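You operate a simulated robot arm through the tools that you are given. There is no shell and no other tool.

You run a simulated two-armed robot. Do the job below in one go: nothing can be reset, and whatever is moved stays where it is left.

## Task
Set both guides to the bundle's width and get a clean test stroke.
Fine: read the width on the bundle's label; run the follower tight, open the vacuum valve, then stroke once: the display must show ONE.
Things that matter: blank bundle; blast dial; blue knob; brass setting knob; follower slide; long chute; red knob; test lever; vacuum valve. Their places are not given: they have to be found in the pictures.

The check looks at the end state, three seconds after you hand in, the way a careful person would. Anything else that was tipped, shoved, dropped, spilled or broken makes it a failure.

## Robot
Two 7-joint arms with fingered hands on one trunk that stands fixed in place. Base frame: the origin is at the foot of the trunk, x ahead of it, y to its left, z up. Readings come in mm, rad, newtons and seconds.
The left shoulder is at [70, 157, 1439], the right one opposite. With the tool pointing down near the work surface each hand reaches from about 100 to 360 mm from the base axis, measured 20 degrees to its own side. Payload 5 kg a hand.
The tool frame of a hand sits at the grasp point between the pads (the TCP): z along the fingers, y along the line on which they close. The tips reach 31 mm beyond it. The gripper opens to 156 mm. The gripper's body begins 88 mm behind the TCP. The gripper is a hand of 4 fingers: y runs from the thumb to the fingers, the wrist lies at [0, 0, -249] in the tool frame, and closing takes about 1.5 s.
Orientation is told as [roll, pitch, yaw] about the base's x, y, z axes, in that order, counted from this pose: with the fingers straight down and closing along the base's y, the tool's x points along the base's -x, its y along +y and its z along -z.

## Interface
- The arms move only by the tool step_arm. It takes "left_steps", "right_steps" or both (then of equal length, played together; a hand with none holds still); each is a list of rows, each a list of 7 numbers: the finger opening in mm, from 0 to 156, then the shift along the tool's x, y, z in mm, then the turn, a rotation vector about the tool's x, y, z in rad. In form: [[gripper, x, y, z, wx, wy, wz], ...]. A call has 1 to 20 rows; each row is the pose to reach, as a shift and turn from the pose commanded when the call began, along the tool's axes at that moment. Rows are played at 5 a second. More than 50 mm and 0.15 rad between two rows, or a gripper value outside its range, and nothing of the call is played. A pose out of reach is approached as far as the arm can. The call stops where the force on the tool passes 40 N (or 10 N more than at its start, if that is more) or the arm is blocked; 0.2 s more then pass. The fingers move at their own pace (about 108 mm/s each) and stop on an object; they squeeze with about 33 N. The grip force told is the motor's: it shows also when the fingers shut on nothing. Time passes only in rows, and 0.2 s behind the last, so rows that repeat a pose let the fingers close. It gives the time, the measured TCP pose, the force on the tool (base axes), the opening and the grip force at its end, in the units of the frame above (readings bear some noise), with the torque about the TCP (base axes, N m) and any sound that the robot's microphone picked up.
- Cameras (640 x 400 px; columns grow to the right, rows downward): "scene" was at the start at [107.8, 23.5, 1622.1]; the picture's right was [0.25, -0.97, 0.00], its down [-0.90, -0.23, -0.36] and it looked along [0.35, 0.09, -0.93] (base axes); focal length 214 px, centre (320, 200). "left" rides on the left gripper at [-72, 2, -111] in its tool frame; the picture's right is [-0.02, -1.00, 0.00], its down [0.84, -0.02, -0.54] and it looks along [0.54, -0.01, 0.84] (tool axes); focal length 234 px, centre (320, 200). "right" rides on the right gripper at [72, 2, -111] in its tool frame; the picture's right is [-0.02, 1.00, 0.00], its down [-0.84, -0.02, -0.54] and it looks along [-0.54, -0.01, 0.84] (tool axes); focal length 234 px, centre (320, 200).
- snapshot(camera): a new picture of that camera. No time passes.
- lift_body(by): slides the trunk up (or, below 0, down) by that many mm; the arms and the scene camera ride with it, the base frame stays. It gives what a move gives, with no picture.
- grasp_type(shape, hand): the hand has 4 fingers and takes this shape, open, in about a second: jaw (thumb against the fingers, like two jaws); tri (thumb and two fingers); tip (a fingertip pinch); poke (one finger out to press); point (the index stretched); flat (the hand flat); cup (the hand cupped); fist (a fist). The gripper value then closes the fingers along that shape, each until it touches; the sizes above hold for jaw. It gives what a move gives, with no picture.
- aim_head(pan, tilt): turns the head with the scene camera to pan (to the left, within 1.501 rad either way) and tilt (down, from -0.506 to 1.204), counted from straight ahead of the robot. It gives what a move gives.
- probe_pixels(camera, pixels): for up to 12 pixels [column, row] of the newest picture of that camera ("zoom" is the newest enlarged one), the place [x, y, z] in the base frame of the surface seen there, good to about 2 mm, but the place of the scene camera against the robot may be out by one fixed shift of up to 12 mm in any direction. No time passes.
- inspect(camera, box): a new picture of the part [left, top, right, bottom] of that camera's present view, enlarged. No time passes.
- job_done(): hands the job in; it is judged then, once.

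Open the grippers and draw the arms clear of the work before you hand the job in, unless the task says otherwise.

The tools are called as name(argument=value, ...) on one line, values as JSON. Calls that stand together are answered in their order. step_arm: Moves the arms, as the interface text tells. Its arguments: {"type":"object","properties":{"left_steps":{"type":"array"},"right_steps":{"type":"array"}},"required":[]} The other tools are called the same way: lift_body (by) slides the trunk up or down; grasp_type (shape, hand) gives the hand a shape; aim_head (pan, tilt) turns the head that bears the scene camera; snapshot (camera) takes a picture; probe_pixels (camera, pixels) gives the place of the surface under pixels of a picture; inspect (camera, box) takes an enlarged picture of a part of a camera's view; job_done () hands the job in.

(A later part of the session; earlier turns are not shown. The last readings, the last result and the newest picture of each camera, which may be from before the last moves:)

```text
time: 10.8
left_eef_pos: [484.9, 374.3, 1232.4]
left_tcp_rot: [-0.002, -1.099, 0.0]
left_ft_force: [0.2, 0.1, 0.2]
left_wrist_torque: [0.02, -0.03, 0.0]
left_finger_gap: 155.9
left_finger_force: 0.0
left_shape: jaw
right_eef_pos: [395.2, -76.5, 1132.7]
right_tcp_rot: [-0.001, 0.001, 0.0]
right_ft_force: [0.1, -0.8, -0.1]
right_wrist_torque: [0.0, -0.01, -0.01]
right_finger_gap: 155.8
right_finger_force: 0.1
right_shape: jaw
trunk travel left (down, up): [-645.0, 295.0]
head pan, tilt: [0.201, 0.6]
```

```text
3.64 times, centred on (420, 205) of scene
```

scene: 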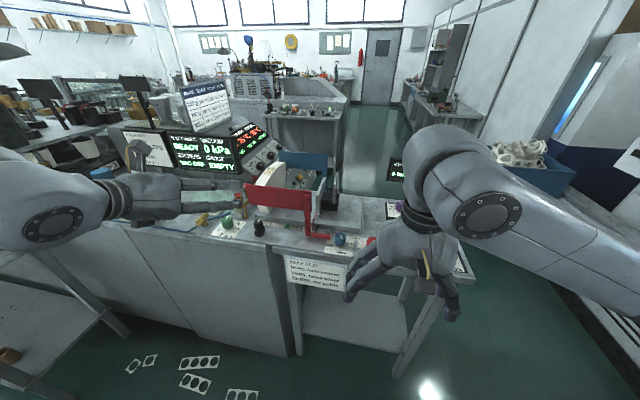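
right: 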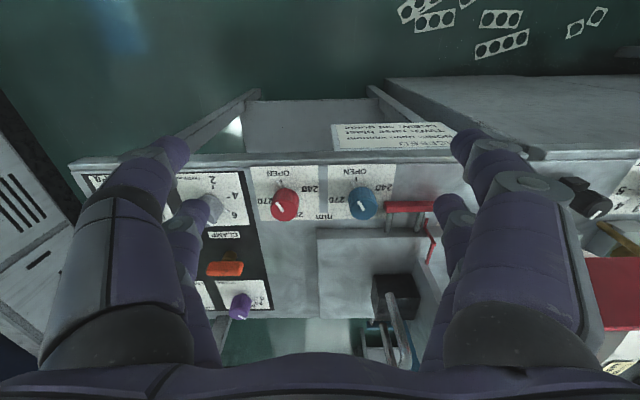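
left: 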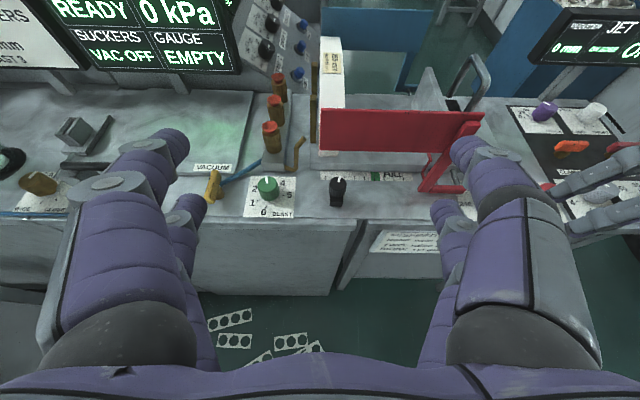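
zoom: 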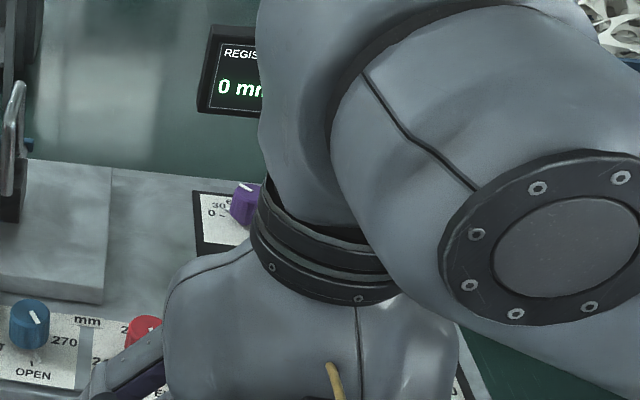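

The follower (grey plate with chrome handle) seems separate from the black marker slide. Before touching anything, I'll check how the right hand's grips look: first the jaw partly closed in free air.

step_arm(right_steps=[[50, 0, 0, 0, 0, 0, 0], [50, 0, 0, 0, 0, 0, 0], [50, 0, 0, 0, 0, 0, 0], [50, 0, 0, 0, 0, 0, 0], [50, 0, 0, 0, 0, 0, 0]])

snapshot(camera="right")

grasp_type(hand="right", shape="tri")

step_arm(right_steps=[[50, 0, 0, 0, 0, 0, 0], [50, 0, 0, 0, 0, 0, 0], [50, 0, 0, 0, 0, 0, 0], [50, 0, 0, 0, 0, 0, 0], [50, 0, 0, 0, 0, 0, 0]])

snapshot(camera="right")

```text
time: 12.0
left_eef_pos: [484.9, 375.3, 1232.8]
left_tcp_rot: [-0.002, -1.097, 0.001]
left_ft_force: [-0.5, -0.7, -0.2]
left_wrist_torque: [0.01, -0.02, 0.01]
left_finger_gap: 155.7
left_finger_force: 0.0
left_shape: jaw
right_eef_pos: [395.5, -77.9, 1131.5]
right_tcp_rot: [-0.001, -0.001, 0.0]
right_ft_force: [0.4, 0.4, -0.2]
right_wrist_torque: [-0.01, -0.02, 0.02]
right_finger_gap: 50.7
right_finger_force: 0.1
right_shape: jaw
trunk travel left (down, up): [-645.0, 295.0]
head pan, tilt: [0.201, 0.6]
```

```text
taken
```

right: 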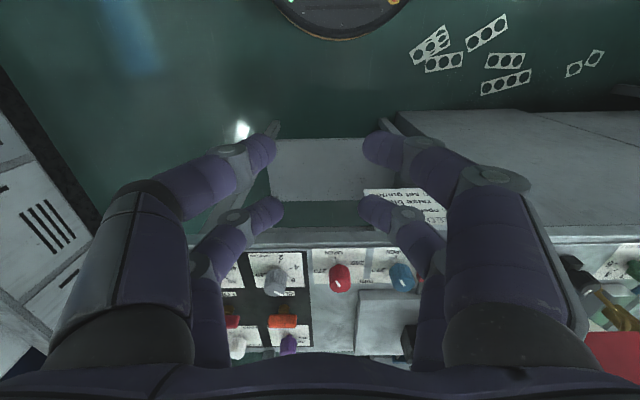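

```text
time: 12.9
left_eef_pos: [486.2, 373.4, 1233.0]
left_tcp_rot: [-0.003, -1.099, -0.001]
left_ft_force: [0.7, -0.8, -0.4]
left_wrist_torque: [-0.02, -0.01, -0.01]
left_finger_gap: 155.9
left_finger_force: 0.1
left_shape: jaw
right_eef_pos: [394.2, -78.3, 1132.3]
right_tcp_rot: [0.001, 0.001, -0.001]
right_ft_force: [-0.3, -0.7, -0.1]
right_wrist_torque: [0.0, -0.02, -0.02]
right_finger_gap: 156.0
right_finger_force: 0.2
right_shape: tri
trunk travel left (down, up): [-645.0, 295.0]
head pan, tilt: [0.201, 0.6]
```

```text
time: 14.1
left_eef_pos: [485.9, 374.5, 1233.3]
left_tcp_rot: [-0.002, -1.098, 0.001]
left_ft_force: [0.8, 0.4, -0.3]
left_wrist_torque: [0.01, 0.03, -0.02]
left_finger_gap: 155.8
left_finger_force: 0.0
left_shape: jaw
right_eef_pos: [394.5, -77.3, 1131.9]
right_tcp_rot: [0.001, 0.0, -0.001]
right_ft_force: [0.4, -0.1, -0.3]
right_wrist_torque: [0.02, -0.01, 0.0]
right_finger_gap: 50.6
right_finger_force: 0.0
right_shape: tri
trunk travel left (down, up): [-645.0, 295.0]
head pan, tilt: [0.201, 0.6]
```

```text
taken
```

right: 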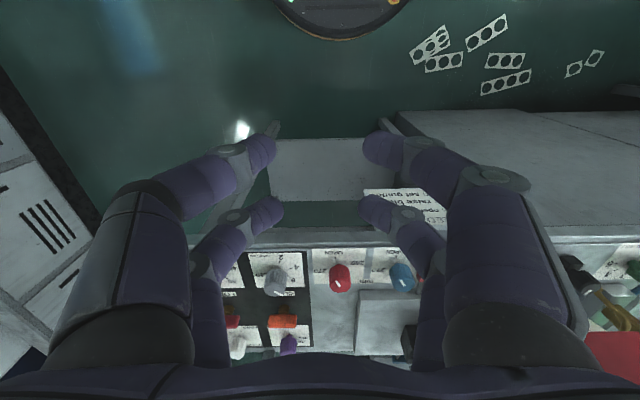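

Jaw and tri look alike with two finger pairs (tips near (262,145)/(375,145) and (265,210)/(370,210)). I'll try the tip shape.

grasp_type(hand="right", shape="tip")

snapshot(camera="right")

step_arm(right_steps=[[36, 0, 0, 0, 0, 0, 0], [36, 0, 0, 0, 0, 0, 0], [36, 0, 0, 0, 0, 0, 0], [36, 0, 0, 0, 0, 0, 0], [36, 0, 0, 0, 0, 0, 0], [36, 0, 0, 0, 0, 0, 0]])

snapshot(camera="right")

snapshot(camera="scene")

```text
time: 15.0
left_eef_pos: [485.8, 373.7, 1232.3]
left_tcp_rot: [-0.002, -1.097, 0.0]
left_ft_force: [0.6, 0.6, -0.3]
left_wrist_torque: [0.02, -0.05, -0.02]
left_finger_gap: 155.9
left_finger_force: 0.1
left_shape: jaw
right_eef_pos: [395.5, -78.7, 1132.4]
right_tcp_rot: [-0.001, 0.0, -0.001]
right_ft_force: [0.2, -0.9, 0.0]
right_wrist_torque: [-0.01, 0.0, -0.01]
right_finger_gap: 155.9
right_finger_force: 0.1
right_shape: tip
trunk travel left (down, up): [-645.0, 295.0]
head pan, tilt: [0.201, 0.6]
```

```text
taken
```

right: 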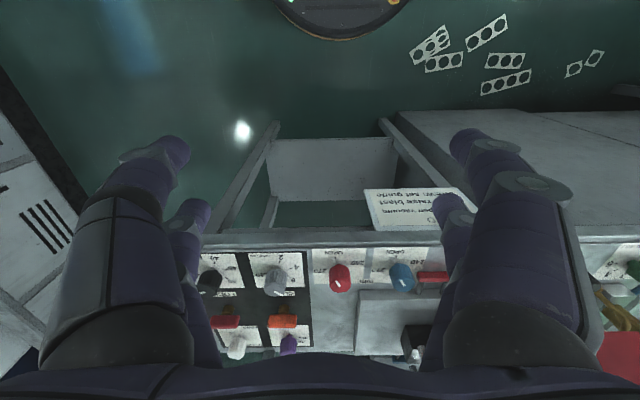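

```text
time: 16.4
left_eef_pos: [485.8, 373.8, 1233.9]
left_tcp_rot: [-0.002, -1.099, -0.001]
left_ft_force: [0.3, -0.4, 0.5]
left_wrist_torque: [0.01, -0.02, -0.01]
left_finger_gap: 155.7
left_finger_force: 0.1
left_shape: jaw
right_eef_pos: [394.2, -78.0, 1131.5]
right_tcp_rot: [0.001, 0.001, 0.0]
right_ft_force: [0.2, 0.2, 0.4]
right_wrist_torque: [0.02, -0.01, -0.01]
right_finger_gap: 36.5
right_finger_force: 0.1
right_shape: tip
trunk travel left (down, up): [-645.0, 295.0]
head pan, tilt: [0.201, 0.6]
```

```text
taken
```

right: 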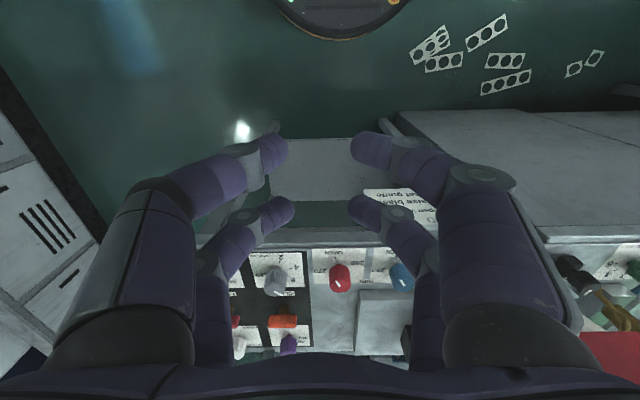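

```text
taken
```

scene: 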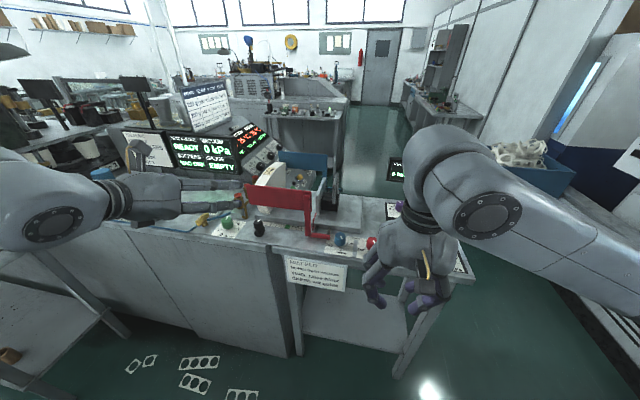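

All shapes keep four fingers in two pairs about ±23 mm apart, so I'd cage the knobs with four fingertips. I'll set the right hand back to jaw and move it above the red knob at (638,-45), well clear at z≈1090.

grasp_type(hand="right", shape="jaw")

step_arm(right_steps=[[80, -40, 6, 7, 0, 0, 0], [80, -80, 12, 14, 0, 0, 0], [80, -120, 18, 21, 0, 0, 0], [80, -160, 24, 28, 0, 0, 0], [80, -200, 30, 35, 0, 0, 0], [80, -236, 33, 42, 0, 0, 0], [80, -236, 33, 42, 0, 0, 0]])

snapshot(camera="right")

```text
time: 17.3
left_eef_pos: [485.1, 374.2, 1233.1]
left_tcp_rot: [-0.001, -1.097, 0.001]
left_ft_force: [0.4, -0.2, -0.2]
left_wrist_torque: [-0.01, -0.01, -0.04]
left_finger_gap: 156.2
left_finger_force: 0.1
left_shape: jaw
right_eef_pos: [394.5, -78.2, 1131.6]
right_tcp_rot: [0.0, -0.001, 0.0]
right_ft_force: [0.0, 1.0, 0.4]
right_wrist_torque: [0.02, 0.04, -0.03]
right_finger_gap: 155.9
right_finger_force: 0.1
right_shape: jaw
trunk travel left (down, up): [-645.0, 295.0]
head pan, tilt: [0.201, 0.6]
```

```text
time: 18.9
left_eef_pos: [485.0, 372.8, 1232.7]
left_tcp_rot: [0.0, -1.1, 0.001]
left_ft_force: [-0.7, 0.0, 0.2]
left_wrist_torque: [0.0, -0.05, 0.01]
left_finger_gap: 156.0
left_finger_force: 0.0
left_shape: jaw
right_eef_pos: [631.3, -45.8, 1090.8]
right_tcp_rot: [0.0, 0.001, 0.002]
right_ft_force: [-0.4, -1.0, -0.2]
right_wrist_torque: [0.03, -0.02, -0.02]
right_finger_gap: 80.3
right_finger_force: 0.0
right_shape: jaw
trunk travel left (down, up): [-645.0, 295.0]
head pan, tilt: [0.201, 0.6]
```

```text
taken
```

right: 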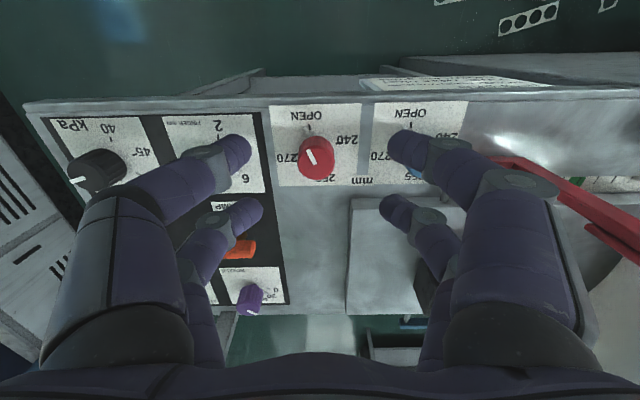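

The red knob is at (315,155) below the hand. I'll enlarge it to measure the pointer angle and probe its top and plate marks.

inspect(camera="right", box=[265, 95, 365, 190])

probe_pixels(camera="right", pixels=[[311, 130], [304, 133], [315, 170], [307, 155], [325, 155], [315, 145], [340, 160], [292, 160]])

```text
4.21 times, centred on (315, 142) of right
```

zoom: 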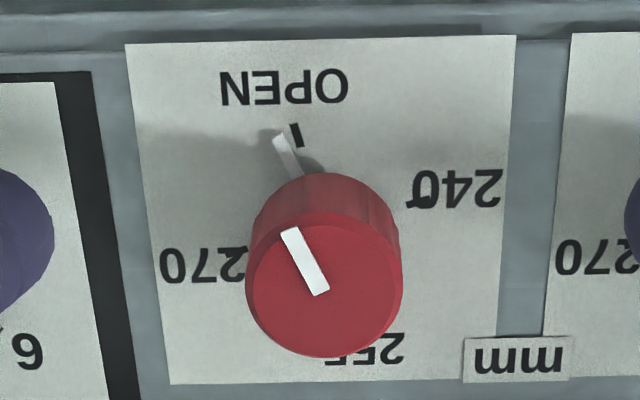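

```text
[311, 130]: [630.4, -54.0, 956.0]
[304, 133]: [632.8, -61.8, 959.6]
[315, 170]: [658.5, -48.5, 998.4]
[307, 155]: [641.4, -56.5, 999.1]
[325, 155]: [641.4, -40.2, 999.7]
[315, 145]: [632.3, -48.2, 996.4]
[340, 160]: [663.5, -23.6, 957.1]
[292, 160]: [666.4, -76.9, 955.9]
```

The red knob centre is near (650,-47.5), top z≈1000, radius ~17, and the scale is rotated ~17°: OPEN at azimuth ~197°, pointer ~207°, so 255 should be at ~17° (about 170° CCW). I'll centre above the knob and test the wrist's yaw range in free air, turning clockwise 1.4 rad first.

step_arm(right_steps=[[80, -10, -1, 0, 0, 0, 0.1], [80, -19, -2, 0, 0, 0, 0.2], [80, -19, -2, 0, 0, 0, 0.34], [80, -19, -2, 0, 0, 0, 0.48], [80, -19, -2, 0, 0, 0, 0.62], [80, -19, -2, 0, 0, 0, 0.76], [80, -19, -2, 0, 0, 0, 0.9], [80, -19, -2, 0, 0, 0, 1.04], [80, -19, -2, 0, 0, 0, 1.18], [80, -19, -2, 0, 0, 0, 1.32], [80, -19, -2, 0, 0, 0, 1.4]])

snapshot(camera="right")

snapshot(camera="scene")

```text
time: 21.3
left_eef_pos: [485.8, 372.6, 1233.2]
left_tcp_rot: [-0.001, -1.098, 0.0]
left_ft_force: [0.5, 0.3, 0.3]
left_wrist_torque: [0.02, 0.03, -0.01]
left_finger_gap: 156.0
left_finger_force: 0.1
left_shape: jaw
right_eef_pos: [650.5, -48.5, 1092.8]
right_tcp_rot: [-0.001, 0.001, -1.403]
right_ft_force: [1.1, -1.3, 0.0]
right_wrist_torque: [0.0, 0.03, -0.03]
right_finger_gap: 80.5
right_finger_force: 0.0
right_shape: jaw
trunk travel left (down, up): [-645.0, 295.0]
head pan, tilt: [0.201, 0.6]
```

```text
taken
```

right: 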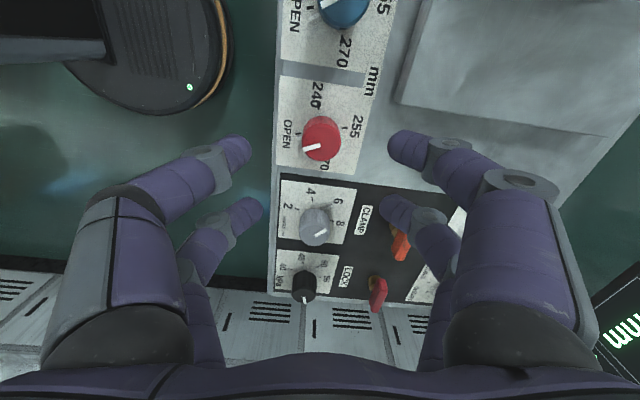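

```text
taken
```

scene: 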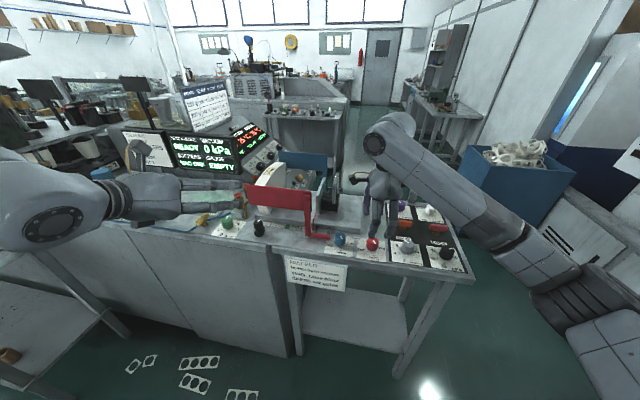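

Yaw -1.4 was reached and this sideways view shows the 255 tick. I'll enlarge the red knob to measure the scale angles.

inspect(camera="right", box=[270, 70, 390, 180])

probe_pixels(camera="right", pixels=[[322, 138], [310, 150], [346, 128], [318, 114], [297, 143], [335, 138], [322, 152]])

```text
3.64 times, centred on (330, 125) of right
```

zoom: 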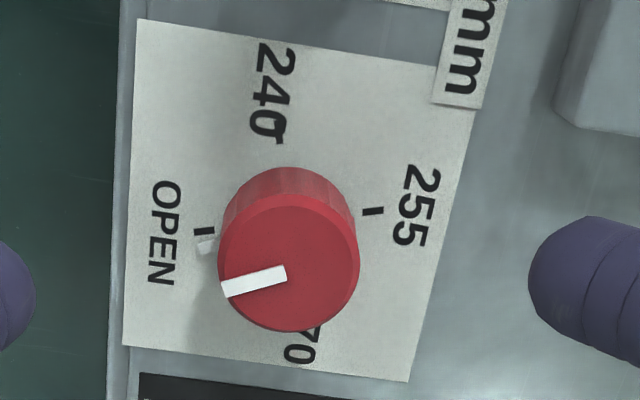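

```text
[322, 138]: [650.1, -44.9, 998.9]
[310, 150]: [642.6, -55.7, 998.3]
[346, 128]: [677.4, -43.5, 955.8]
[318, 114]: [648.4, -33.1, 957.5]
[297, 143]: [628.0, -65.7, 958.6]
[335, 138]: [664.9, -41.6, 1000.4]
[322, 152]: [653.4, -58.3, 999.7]
```

Measured: 255 at azimuth ≈17°, pointer ≈207°, so +170° CCW (about 2.97 rad). I'll test in free air whether the wrist can sweep from yaw -1.4 to +1.55 in one go.

step_arm(right_steps=[[80, 0, 0, 0, 0, 0, -0.148], [80, 0, 0, 0, 0, 0, -0.296], [80, 0, 0, 0, 0, 0, -0.444], [80, 0, 0, 0, 0, 0, -0.592], [80, 0, 0, 0, 0, 0, -0.74], [80, 0, 0, 0, 0, 0, -0.888], [80, 0, 0, 0, 0, 0, -1.036], [80, 0, 0, 0, 0, 0, -1.184], [80, 0, 0, 0, 0, 0, -1.332], [80, 0, 0, 0, 0, 0, -1.48], [80, 0, 0, 0, 0, 0, -1.628], [80, 0, 0, 0, 0, 0, -1.776], [80, 0, 0, 0, 0, 0, -1.924], [80, 0, 0, 0, 0, 0, -2.072], [80, 0, 0, 0, 0, 0, -2.22], [80, 0, 0, 0, 0, 0, -2.368], [80, 0, 0, 0, 0, 0, -2.516], [80, 0, 0, 0, 0, 0, -2.664], [80, 0, 0, 0, 0, 0, -2.812], [80, 0, 0, 0, 0, 0, -2.95]])

snapshot(camera="right")

```text
time: 25.5
left_eef_pos: [484.8, 374.1, 1232.0]
left_tcp_rot: [-0.001, -1.098, 0.001]
left_ft_force: [0.1, -0.1, 0.1]
left_wrist_torque: [0.0, -0.01, 0.01]
left_finger_gap: 156.0
left_finger_force: 0.2
left_shape: jaw
right_eef_pos: [650.1, -48.1, 1091.9]
right_tcp_rot: [-0.001, 0.0, 1.554]
right_ft_force: [0.1, 0.0, -0.8]
right_wrist_torque: [0.01, 0.02, -0.02]
right_finger_gap: 81.1
right_finger_force: 0.1
right_shape: jaw
trunk travel left (down, up): [-645.0, 295.0]
head pan, tilt: [0.201, 0.6]
```

```text
taken
```

right: 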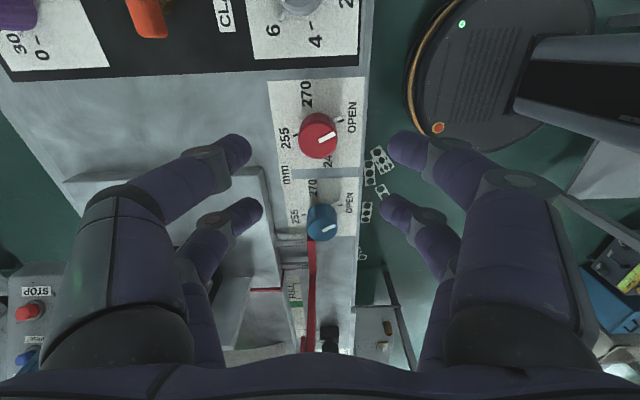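

The full sweep works. From this view I'll probe both knob tops to refine their centres.

inspect(camera="right", box=[265, 80, 375, 250])

probe_pixels(camera="right", pixels=[[303, 140], [333, 140], [318, 128], [318, 152], [309, 222], [335, 222], [322, 212], [322, 234], [293, 135], [340, 205], [318, 140], [322, 222]])

```text
2.35 times, centred on (320, 165) of right
```

zoom: 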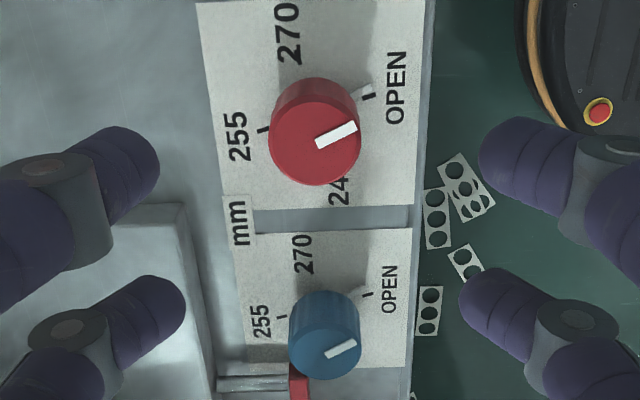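

```text
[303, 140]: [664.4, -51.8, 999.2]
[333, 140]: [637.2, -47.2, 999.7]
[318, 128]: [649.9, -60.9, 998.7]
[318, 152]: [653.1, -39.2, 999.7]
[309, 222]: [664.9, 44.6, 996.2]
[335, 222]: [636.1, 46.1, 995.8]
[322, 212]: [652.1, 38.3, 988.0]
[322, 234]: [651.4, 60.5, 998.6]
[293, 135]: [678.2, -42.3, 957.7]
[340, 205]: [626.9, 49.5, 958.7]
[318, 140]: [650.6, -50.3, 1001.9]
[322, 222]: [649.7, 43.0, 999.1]
```

Red knob centre is ≈(649.7,-49). I'll swing the wrist back to yaw -1.4 above the knob.

step_arm(right_steps=[[70, 0, 0, 0, 0, 0, 0.148], [70, 0, 0, 0, 0, 0, 0.296], [70, 0, 0, 0, 0, 0, 0.444], [70, 0, 0, 0, 0, 0, 0.592], [70, 0, 0, 0, 0, 0, 0.74], [70, 0, 0, 0, 0, 0, 0.888], [70, 0, 0, 0, 0, 0, 1.036], [70, 0, 0, 0, 0, 0, 1.184], [70, 0, 0, 0, 0, 0, 1.332], [70, 0, 0, 0, 0, 0, 1.48], [70, 0, 0, 0, 0, 0, 1.628], [70, 0, 0, 0, 0, 0, 1.776], [70, 0, 0, 0, 0, 0, 1.924], [70, 0, 0, 0, 0, 0, 2.072], [70, 0, 0, 0, 0, 0, 2.22], [70, 0, 0, 0, 0, 0, 2.368], [70, 0, 0, 0, 0, 0, 2.516], [70, 0, 0, 0, 0, 0, 2.664], [70, 0, 0, 0, 0, 0, 2.812], [70, 0, 0, 0, 0, 0, 2.95]])

```text
time: 29.7
left_eef_pos: [485.4, 375.2, 1233.2]
left_tcp_rot: [-0.001, -1.099, 0.002]
left_ft_force: [0.7, 0.4, 0.3]
left_wrist_torque: [0.02, -0.03, -0.02]
left_finger_gap: 156.1
left_finger_force: 0.0
left_shape: jaw
right_eef_pos: [651.1, -49.1, 1091.5]
right_tcp_rot: [-0.001, 0.001, -1.401]
right_ft_force: [-1.0, 0.5, -0.1]
right_wrist_torque: [0.0, 0.03, 0.01]
right_finger_gap: 70.5
right_finger_force: 0.1
right_shape: jaw
trunk travel left (down, up): [-645.0, 295.0]
head pan, tilt: [0.201, 0.6]
```

The hand is back at yaw -1.4, at (651,-49,1091). I'll lower it 90 mm around the red knob with the fingers 70 mm open.

step_arm(right_steps=[[70, 0, 0, 25, 0, 0, 0], [70, 0, 0, 50, 0, 0, 0], [70, 0, 0, 65, 0, 0, 0], [70, 0, 0, 80, 0, 0, 0], [70, 0, 0, 91, 0, 0, 0], [70, 0, 0, 91, 0, 0, 0]])

snapshot(camera="right")

inspect(camera="scene", box=[330, 180, 430, 270])

```text
time: 31.1
left_eef_pos: [484.9, 373.3, 1232.2]
left_tcp_rot: [-0.002, -1.1, 0.0]
left_ft_force: [0.2, -1.0, 0.9]
left_wrist_torque: [0.0, 0.0, -0.01]
left_finger_gap: 155.8
left_finger_force: 0.0
left_shape: jaw
right_eef_pos: [649.4, -46.6, 1000.0]
right_tcp_rot: [0.0, 0.0, -1.399]
right_ft_force: [-0.5, 0.5, 0.1]
right_wrist_torque: [0.0, -0.02, 0.03]
right_finger_gap: 70.9
right_finger_force: 0.1
right_shape: jaw
trunk travel left (down, up): [-645.0, 295.0]
head pan, tilt: [0.201, 0.6]
```

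```text
taken
```

right: 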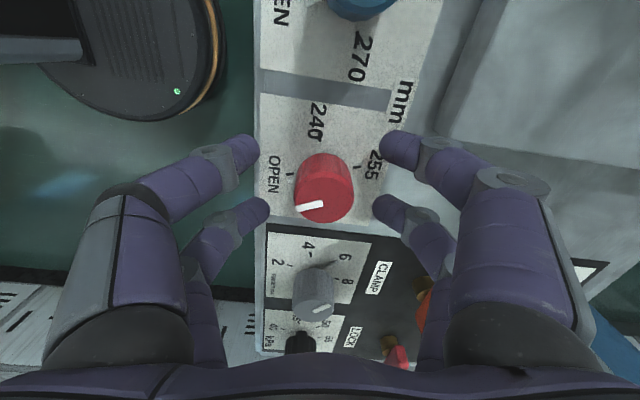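

```text
4.44 times, centred on (380, 225) of scene
```

zoom: 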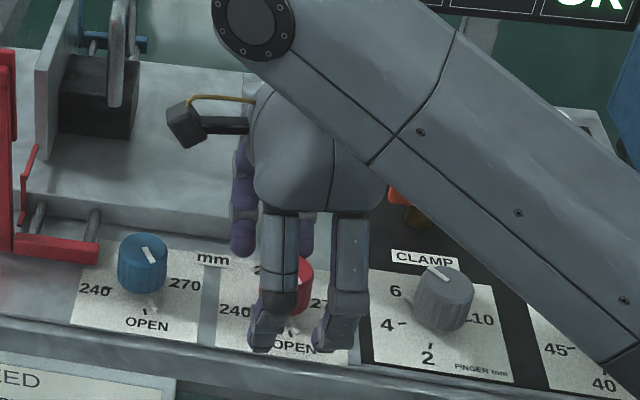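

The red knob sits between the four fingertips. I'll close the hand on it and read the opening and force.

step_arm(right_steps=[[30, 0, 0, 0, 0, 0, 0], [15, 0, 0, 0, 0, 0, 0], [0, 0, 0, 0, 0, 0, 0], [0, 0, 0, 0, 0, 0, 0], [0, 0, 0, 0, 0, 0, 0]])

snapshot(camera="right")

```text
time: 32.3
left_eef_pos: [487.0, 374.2, 1232.2]
left_tcp_rot: [-0.001, -1.097, -0.003]
left_ft_force: [-0.4, -0.2, -1.0]
left_wrist_torque: [-0.03, 0.03, 0.01]
left_finger_gap: 156.0
left_finger_force: 0.0
left_shape: jaw
right_eef_pos: [649.4, -48.6, 999.4]
right_tcp_rot: [-0.002, 0.001, -1.398]
right_ft_force: [2.8, -4.3, -4.2]
right_wrist_torque: [-0.01, -0.07, 0.01]
right_finger_gap: 0.0
right_finger_force: 32.7
right_shape: jaw
trunk travel left (down, up): [-645.0, 295.0]
head pan, tilt: [0.201, 0.6]
```

```text
taken
```

right: 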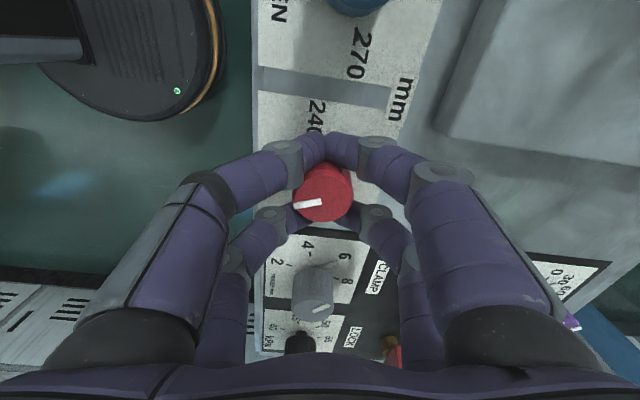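

The tips closed in front of and behind the knob (gap 0), caging it. I'll try a small CCW turn of 0.3 rad to see whether the knob follows.

step_arm(right_steps=[[0, 0, 0, 0, 0, 0, -0.1], [0, 0, 0, 0, 0, 0, -0.2], [0, 0, 0, 0, 0, 0, -0.3], [0, 0, 0, 0, 0, 0, -0.3]])

snapshot(camera="right")

```text
time: 33.3
left_eef_pos: [487.5, 373.6, 1232.6]
left_tcp_rot: [0.0, -1.099, -0.001]
left_ft_force: [0.0, 0.1, 0.0]
left_wrist_torque: [-0.01, 0.03, -0.01]
left_finger_gap: 155.9
left_finger_force: 0.0
left_shape: jaw
right_eef_pos: [650.8, -49.6, 999.0]
right_tcp_rot: [-0.001, 0.001, -1.097]
right_ft_force: [2.5, -4.1, -11.3]
right_wrist_torque: [0.02, -0.02, 0.01]
right_finger_gap: 0.0
right_finger_force: 32.8
right_shape: jaw
trunk travel left (down, up): [-645.0, 295.0]
head pan, tilt: [0.201, 0.6]
```

```text
taken
```

right: 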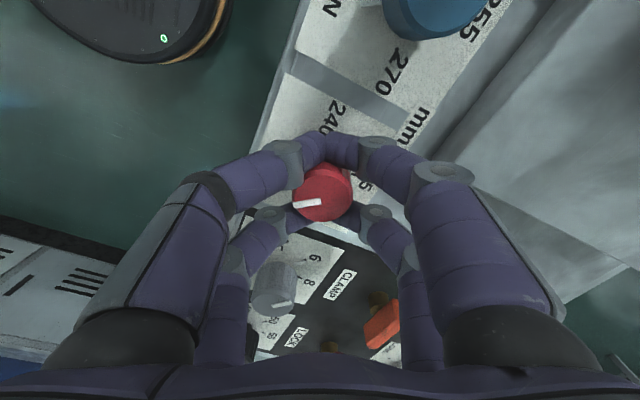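

The pointer kept its place relative to the hand while the plate turned, so the knob follows. I'll continue the CCW turn by another 1.35 rad.

step_arm(right_steps=[[0, 0, 0, 0, 0, 0, -0.13], [0, 0, 0, 0, 0, 0, -0.26], [0, 0, 0, 0, 0, 0, -0.39], [0, 0, 0, 0, 0, 0, -0.52], [0, 0, 0, 0, 0, 0, -0.65], [0, 0, 0, 0, 0, 0, -0.78], [0, 0, 0, 0, 0, 0, -0.91], [0, 0, 0, 0, 0, 0, -1.04], [0, 0, 0, 0, 0, 0, -1.17], [0, 0, 0, 0, 0, 0, -1.3], [0, 0, 0, 0, 0, 0, -1.35]])

snapshot(camera="right")

inspect(camera="scene", box=[235, 130, 425, 270])

```text
time: 35.7
left_eef_pos: [488.2, 372.2, 1232.7]
left_tcp_rot: [0.001, -1.097, -0.002]
left_ft_force: [0.0, -0.5, 0.2]
left_wrist_torque: [-0.01, 0.03, 0.01]
left_finger_gap: 155.7
left_finger_force: 0.2
left_shape: jaw
right_eef_pos: [651.4, -51.3, 999.0]
right_tcp_rot: [-0.001, 0.001, 0.253]
right_ft_force: [-4.3, -6.9, -20.4]
right_wrist_torque: [-0.29, 0.2, 0.0]
right_finger_gap: 0.0
right_finger_force: 33.0
right_shape: jaw
trunk travel left (down, up): [-645.0, 295.0]
head pan, tilt: [0.201, 0.6]
```

```text
taken
```

right: 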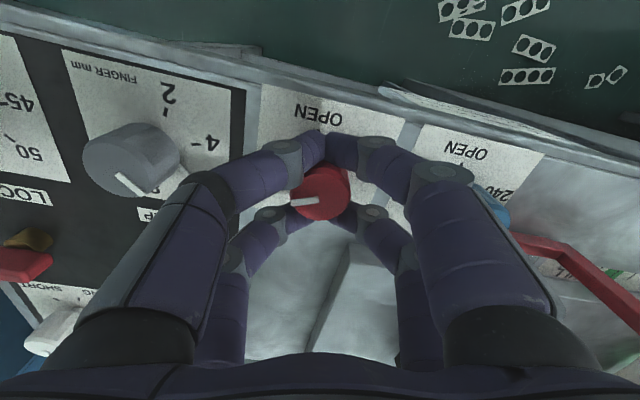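

```text
2.86 times, centred on (330, 200) of scene
```

zoom: 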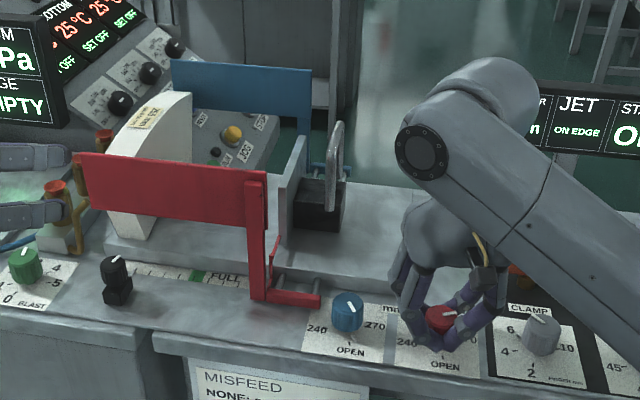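

The knob still follows (now at yaw 0.25); a downward force of 20 N has built up, so I'll let the hand sink 1–2 mm while continuing the turn by 1.28 rad.

step_arm(right_steps=[[0, 0, 0, 1, 0, 0, -0.05], [0, 0, 0, 1.5, 0, 0, -0.18], [0, 0, 0, 1.5, 0, 0, -0.31], [0, 0, 0, 1.5, 0, 0, -0.44], [0, 0, 0, 2, 0, 0, -0.57], [0, 0, 0, 2, 0, 0, -0.7], [0, 0, 0, 2, 0, 0, -0.83], [0, 0, 0, 2, 0, 0, -0.96], [0, 0, 0, 2, 0, 0, -1.09], [0, 0, 0, 2, 0, 0, -1.2], [0, 0, 0, 2, 0, 0, -1.28]])

snapshot(camera="right")

```text
time: 38.1
left_eef_pos: [485.6, 373.7, 1232.3]
left_tcp_rot: [0.001, -1.099, 0.0]
left_ft_force: [0.3, -0.4, -1.1]
left_wrist_torque: [0.03, -0.02, 0.0]
left_finger_gap: 155.8
left_finger_force: 0.1
left_shape: jaw
right_eef_pos: [650.5, -49.0, 998.9]
right_tcp_rot: [0.0, 0.001, 1.531]
right_ft_force: [5.6, -5.0, -0.6]
right_wrist_torque: [-0.37, -0.11, -0.04]
right_finger_gap: 0.0
right_finger_force: 33.3
right_shape: jaw
trunk travel left (down, up): [-645.0, 295.0]
head pan, tilt: [0.201, 0.6]
```

```text
taken
```

right: 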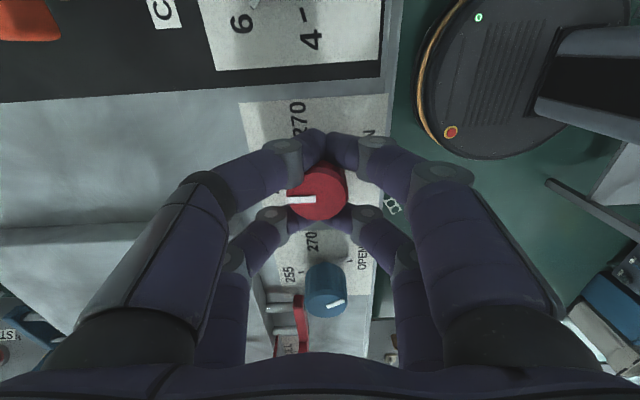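

The red pointer now points to the left of the picture, toward 255. I'll enlarge to compare with the 255 tick.

inspect(camera="right", box=[265, 150, 365, 230])

```text
5.00 times, centred on (315, 190) of right
```

zoom: 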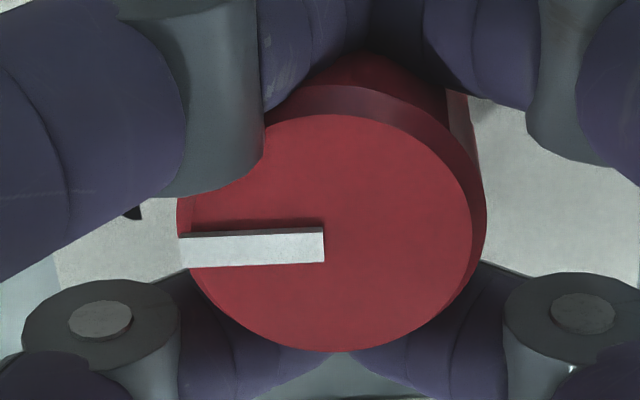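

The red pointer is at azimuth ≈1.5°, still ~15° short of the 255 tick (≈17°), so the knob slipped a bit. I'll continue turning CCW by 0.3 rad if the wrist allows.

step_arm(right_steps=[[0, 0, 0, 0, 0, 0, -0.1], [0, 0, 0, 0, 0, 0, -0.2], [0, 0, 0, 0, 0, 0, -0.28], [0, 0, 0, 0, 0, 0, -0.28]])

inspect(camera="right", box=[265, 150, 365, 230])

```text
time: 39.1
left_eef_pos: [486.0, 373.1, 1233.2]
left_tcp_rot: [-0.001, -1.096, -0.003]
left_ft_force: [0.4, -0.5, 1.0]
left_wrist_torque: [0.01, 0.01, -0.01]
left_finger_gap: 155.9
left_finger_force: 0.1
left_shape: jaw
right_eef_pos: [650.4, -50.1, 998.8]
right_tcp_rot: [0.002, 0.0, 1.812]
right_ft_force: [5.4, -5.4, -0.2]
right_wrist_torque: [-0.35, -0.16, -0.01]
right_finger_gap: 0.0
right_finger_force: 33.1
right_shape: jaw
trunk travel left (down, up): [-645.0, 295.0]
head pan, tilt: [0.201, 0.6]
```

```text
5.00 times, centred on (315, 190) of right
```

zoom: 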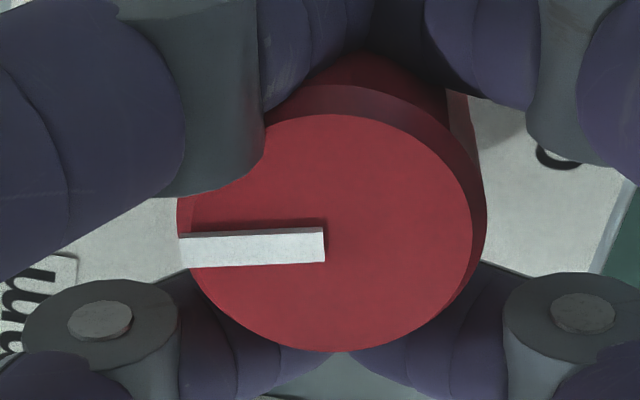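

The bar kept its place in the hand, so the knob moved ~16° and should be at ≈17.5°. I'll open the fingers and lift to verify.

step_arm(right_steps=[[20, 0, 0, 0, 0, 0, 0], [50, 0, 0, 0, 0, 0, 0], [70, 0, 0, 0, 0, 0, 0], [70, 0, 0, 0, 0, 0, 0], [70, 0, 0, -30, 0, 0, 0], [70, 0, 0, -60, 0, 0, 0], [70, 0, 0, -92, 0, 0, 0], [70, 0, 0, -92, 0, 0, 0]])

snapshot(camera="right")

inspect(camera="right", box=[255, 70, 395, 250])

inspect(camera="scene", box=[235, 130, 425, 270])

```text
time: 40.9
left_eef_pos: [483.5, 374.0, 1232.3]
left_tcp_rot: [-0.002, -1.098, 0.0]
left_ft_force: [1.1, 0.5, -0.3]
left_wrist_torque: [-0.01, 0.02, 0.04]
left_finger_gap: 156.0
left_finger_force: 0.2
left_shape: jaw
right_eef_pos: [650.3, -48.3, 1091.1]
right_tcp_rot: [0.0, -0.001, 1.812]
right_ft_force: [-1.1, -0.6, -0.3]
right_wrist_torque: [0.0, 0.02, 0.01]
right_finger_gap: 69.5
right_finger_force: 0.2
right_shape: jaw
trunk travel left (down, up): [-645.0, 295.0]
head pan, tilt: [0.201, 0.6]
```

```text
taken
```

right: 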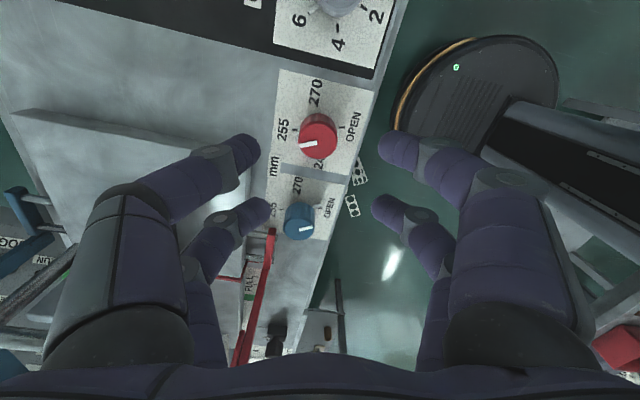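

```text
2.22 times, centred on (325, 160) of right
```

zoom: 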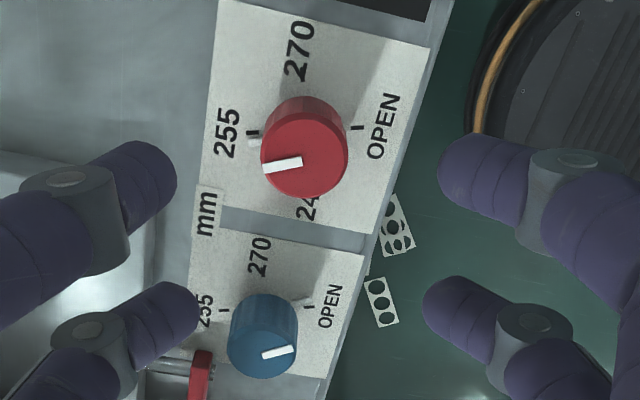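

```text
2.86 times, centred on (330, 200) of scene
```

zoom: 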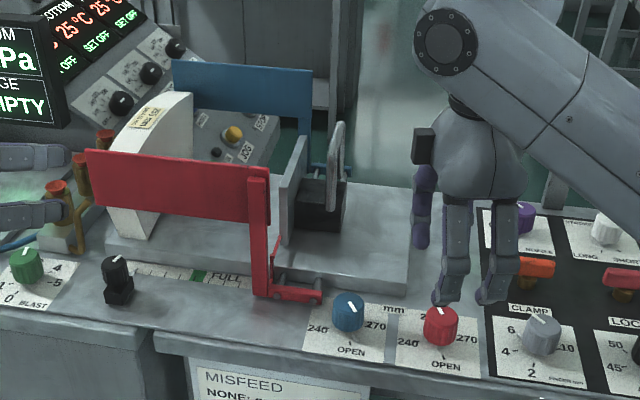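

The red guide moved in toward the bundle. I'll zoom in on the red knob for the fine reading.

inspect(camera="right", box=[270, 95, 370, 175])

inspect(camera="scene", box=[350, 220, 400, 260])

```text
5.00 times, centred on (320, 135) of right
```

zoom: 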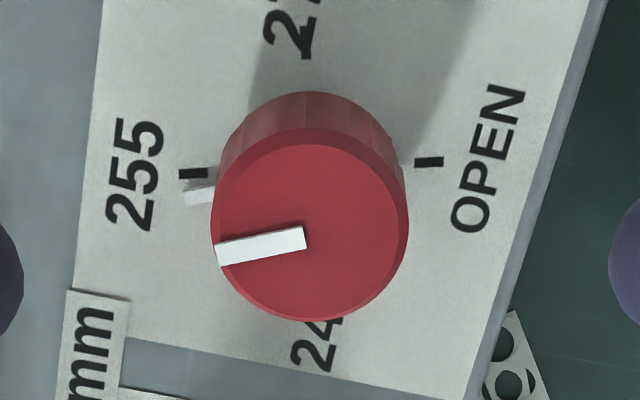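

```text
10.00 times, centred on (375, 240) of scene
```

zoom: 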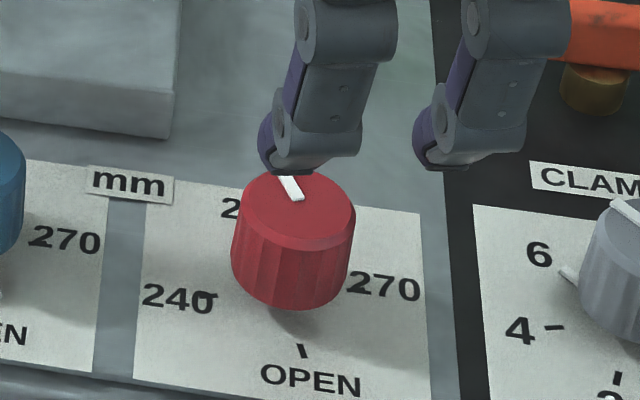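

The red pointer rotated a few degrees during release and is now ~10° past 255 (≈253.3). I'll go back down, close, and turn clockwise by about 0.1 rad, then measure again.

step_arm(right_steps=[[70, 0, 0, 30, 0, 0, 0], [70, 0, 0, 60, 0, 0, 0], [70, 0, 0, 91, 0, 0, 0], [40, 0, 0, 91, 0, 0, 0], [10, 0, 0, 91, 0, 0, 0], [0, 0, 0, 91, 0, 0, 0], [0, 0, 0, 91, 0, 0, 0], [0, 0, 0, 91, 0, 0, 0]])

inspect(camera="right", box=[265, 150, 365, 230])

```text
time: 42.7
left_eef_pos: [485.2, 372.9, 1232.9]
left_tcp_rot: [-0.001, -1.098, -0.001]
left_ft_force: [0.6, -0.2, 0.2]
left_wrist_torque: [-0.01, -0.01, 0.01]
left_finger_gap: 156.0
left_finger_force: 0.0
left_shape: jaw
right_eef_pos: [652.2, -48.6, 998.6]
right_tcp_rot: [0.003, 0.001, 1.809]
right_ft_force: [-5.8, -4.4, -7.7]
right_wrist_torque: [0.06, 0.2, -0.01]
right_finger_gap: 1.6
right_finger_force: 33.2
right_shape: jaw
trunk travel left (down, up): [-645.0, 295.0]
head pan, tilt: [0.201, 0.6]
```

```text
5.00 times, centred on (315, 190) of right
```

zoom: 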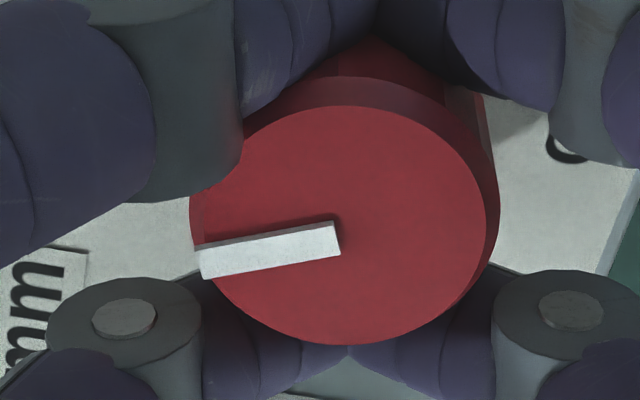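

The bar reads ≈26° azimuth, confirming the overshoot. I'll turn clockwise 0.12 rad, then open gently and look.

step_arm(right_steps=[[0, 0, 0, 0, 0, 0, 0.06], [0, 0, 0, 0, 0, 0, 0.12], [0, 0, 0, 0, 0, 0, 0.12]])

inspect(camera="right", box=[265, 150, 365, 230])

step_arm(right_steps=[[6, 0, 0, 0, 0, 0, 0], [12, 0, 0, 0, 0, 0, 0], [20, 0, 0, 0, 0, 0, 0], [40, 0, 0, 0, 0, 0, 0], [70, 0, 0, 0, 0, 0, 0], [70, 0, 0, 0, 0, 0, 0]])

inspect(camera="right", box=[265, 150, 365, 230])

```text
time: 43.5
left_eef_pos: [487.2, 373.4, 1231.0]
left_tcp_rot: [0.0, -1.099, 0.0]
left_ft_force: [0.3, -0.2, -0.5]
left_wrist_torque: [-0.01, 0.01, 0.03]
left_finger_gap: 155.7
left_finger_force: 0.1
left_shape: jaw
right_eef_pos: [652.1, -48.8, 1000.8]
right_tcp_rot: [0.003, 0.0, 1.691]
right_ft_force: [-1.9, -1.3, -12.0]
right_wrist_torque: [0.2, 0.13, -0.01]
right_finger_gap: 1.3
right_finger_force: 33.0
right_shape: jaw
trunk travel left (down, up): [-645.0, 295.0]
head pan, tilt: [0.201, 0.6]
```

```text
5.00 times, centred on (315, 190) of right
```

zoom: 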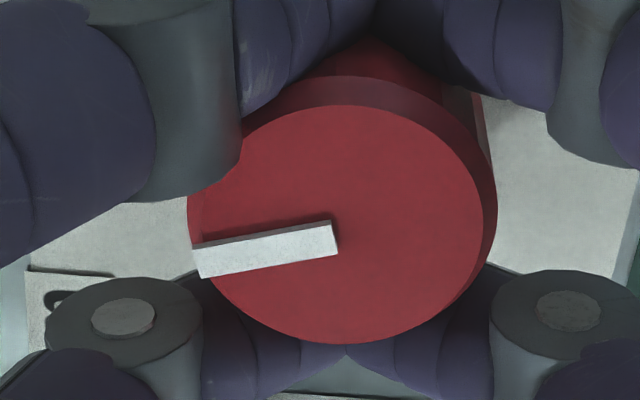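

```text
time: 44.9
left_eef_pos: [485.4, 373.6, 1233.2]
left_tcp_rot: [-0.002, -1.098, 0.0]
left_ft_force: [0.2, 0.1, 1.0]
left_wrist_torque: [0.02, -0.01, 0.02]
left_finger_gap: 155.8
left_finger_force: 0.1
left_shape: jaw
right_eef_pos: [650.8, -49.6, 1001.2]
right_tcp_rot: [-0.001, 0.0, 1.692]
right_ft_force: [0.6, 0.3, -0.6]
right_wrist_torque: [0.02, 0.01, 0.01]
right_finger_gap: 69.2
right_finger_force: 0.0
right_shape: jaw
trunk travel left (down, up): [-645.0, 295.0]
head pan, tilt: [0.201, 0.6]
```

```text
5.00 times, centred on (315, 190) of right
```

zoom: 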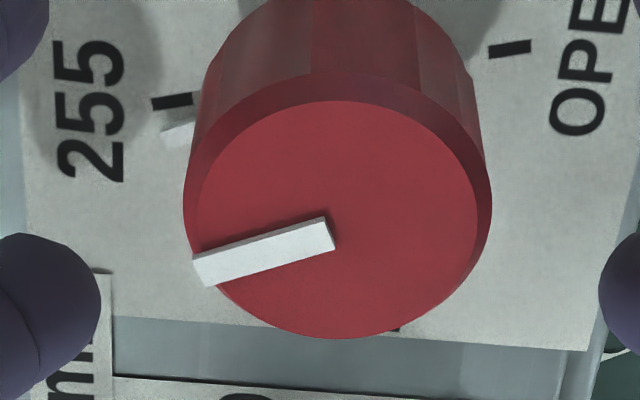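

Opening rotates the knob ~+8° CCW each time, cancelling my turn; it's still ≈26°. I'll close again, turn clockwise 0.28 rad to compensate, and open.

step_arm(right_steps=[[40, 0, 0, 0, 0, 0, 0], [10, 0, 0, 0, 0, 0, 0], [0, 0, 0, 0, 0, 0, 0], [0, 0, 0, 0, 0, 0, 0], [0, 0, 0, 0, 0, 0, 0], [0, 0, 0, 0, 0, 0, 0.07], [0, 0, 0, 0, 0, 0, 0.14], [0, 0, 0, 0, 0, 0, 0.21], [0, 0, 0, 0, 0, 0, 0.28], [0, 0, 0, 0, 0, 0, 0.28]])

inspect(camera="right", box=[265, 150, 365, 230])

step_arm(right_steps=[[6, 0, 0, 0, 0, 0, 0], [12, 0, 0, 0, 0, 0, 0], [20, 0, 0, 0, 0, 0, 0], [40, 0, 0, 0, 0, 0, 0], [70, 0, 0, 0, 0, 0, 0], [70, 0, 0, 0, 0, 0, 0]])

inspect(camera="right", box=[265, 150, 365, 230])

```text
time: 47.1
left_eef_pos: [486.1, 373.5, 1231.6]
left_tcp_rot: [-0.001, -1.098, -0.001]
left_ft_force: [-0.7, -0.8, -0.1]
left_wrist_torque: [-0.01, 0.0, 0.01]
left_finger_gap: 155.9
left_finger_force: 0.1
left_shape: jaw
right_eef_pos: [650.9, -48.4, 999.5]
right_tcp_rot: [0.002, 0.0, 1.41]
right_ft_force: [-3.8, 0.8, -9.4]
right_wrist_torque: [0.13, 0.1, -0.01]
right_finger_gap: 1.9
right_finger_force: 33.0
right_shape: jaw
trunk travel left (down, up): [-645.0, 295.0]
head pan, tilt: [0.201, 0.6]
```

```text
5.00 times, centred on (315, 190) of right
```

zoom: 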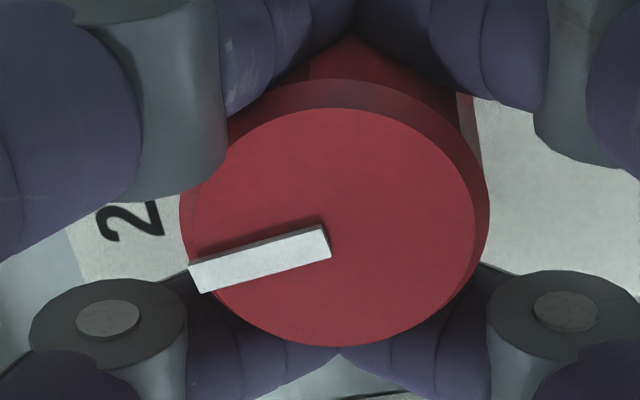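

```text
time: 48.5
left_eef_pos: [485.3, 373.5, 1232.0]
left_tcp_rot: [-0.003, -1.098, -0.001]
left_ft_force: [-0.2, -0.1, 0.7]
left_wrist_torque: [0.03, -0.01, 0.0]
left_finger_gap: 155.9
left_finger_force: 0.1
left_shape: jaw
right_eef_pos: [651.8, -49.9, 1000.2]
right_tcp_rot: [-0.001, 0.0, 1.408]
right_ft_force: [-0.1, 0.1, -0.1]
right_wrist_torque: [0.0, 0.02, 0.04]
right_finger_gap: 69.7
right_finger_force: 0.0
right_shape: jaw
trunk travel left (down, up): [-645.0, 295.0]
head pan, tilt: [0.201, 0.6]
```

```text
5.00 times, centred on (315, 190) of right
```

zoom: 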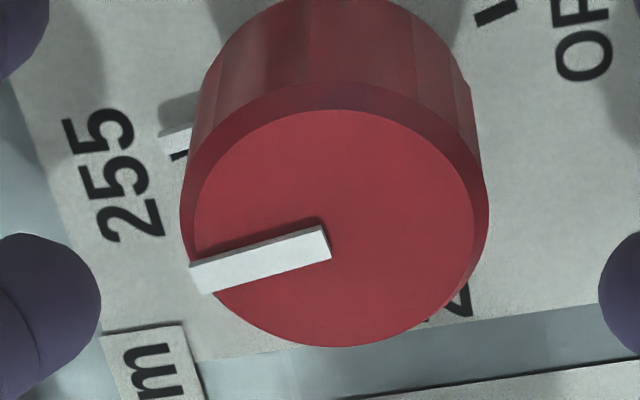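

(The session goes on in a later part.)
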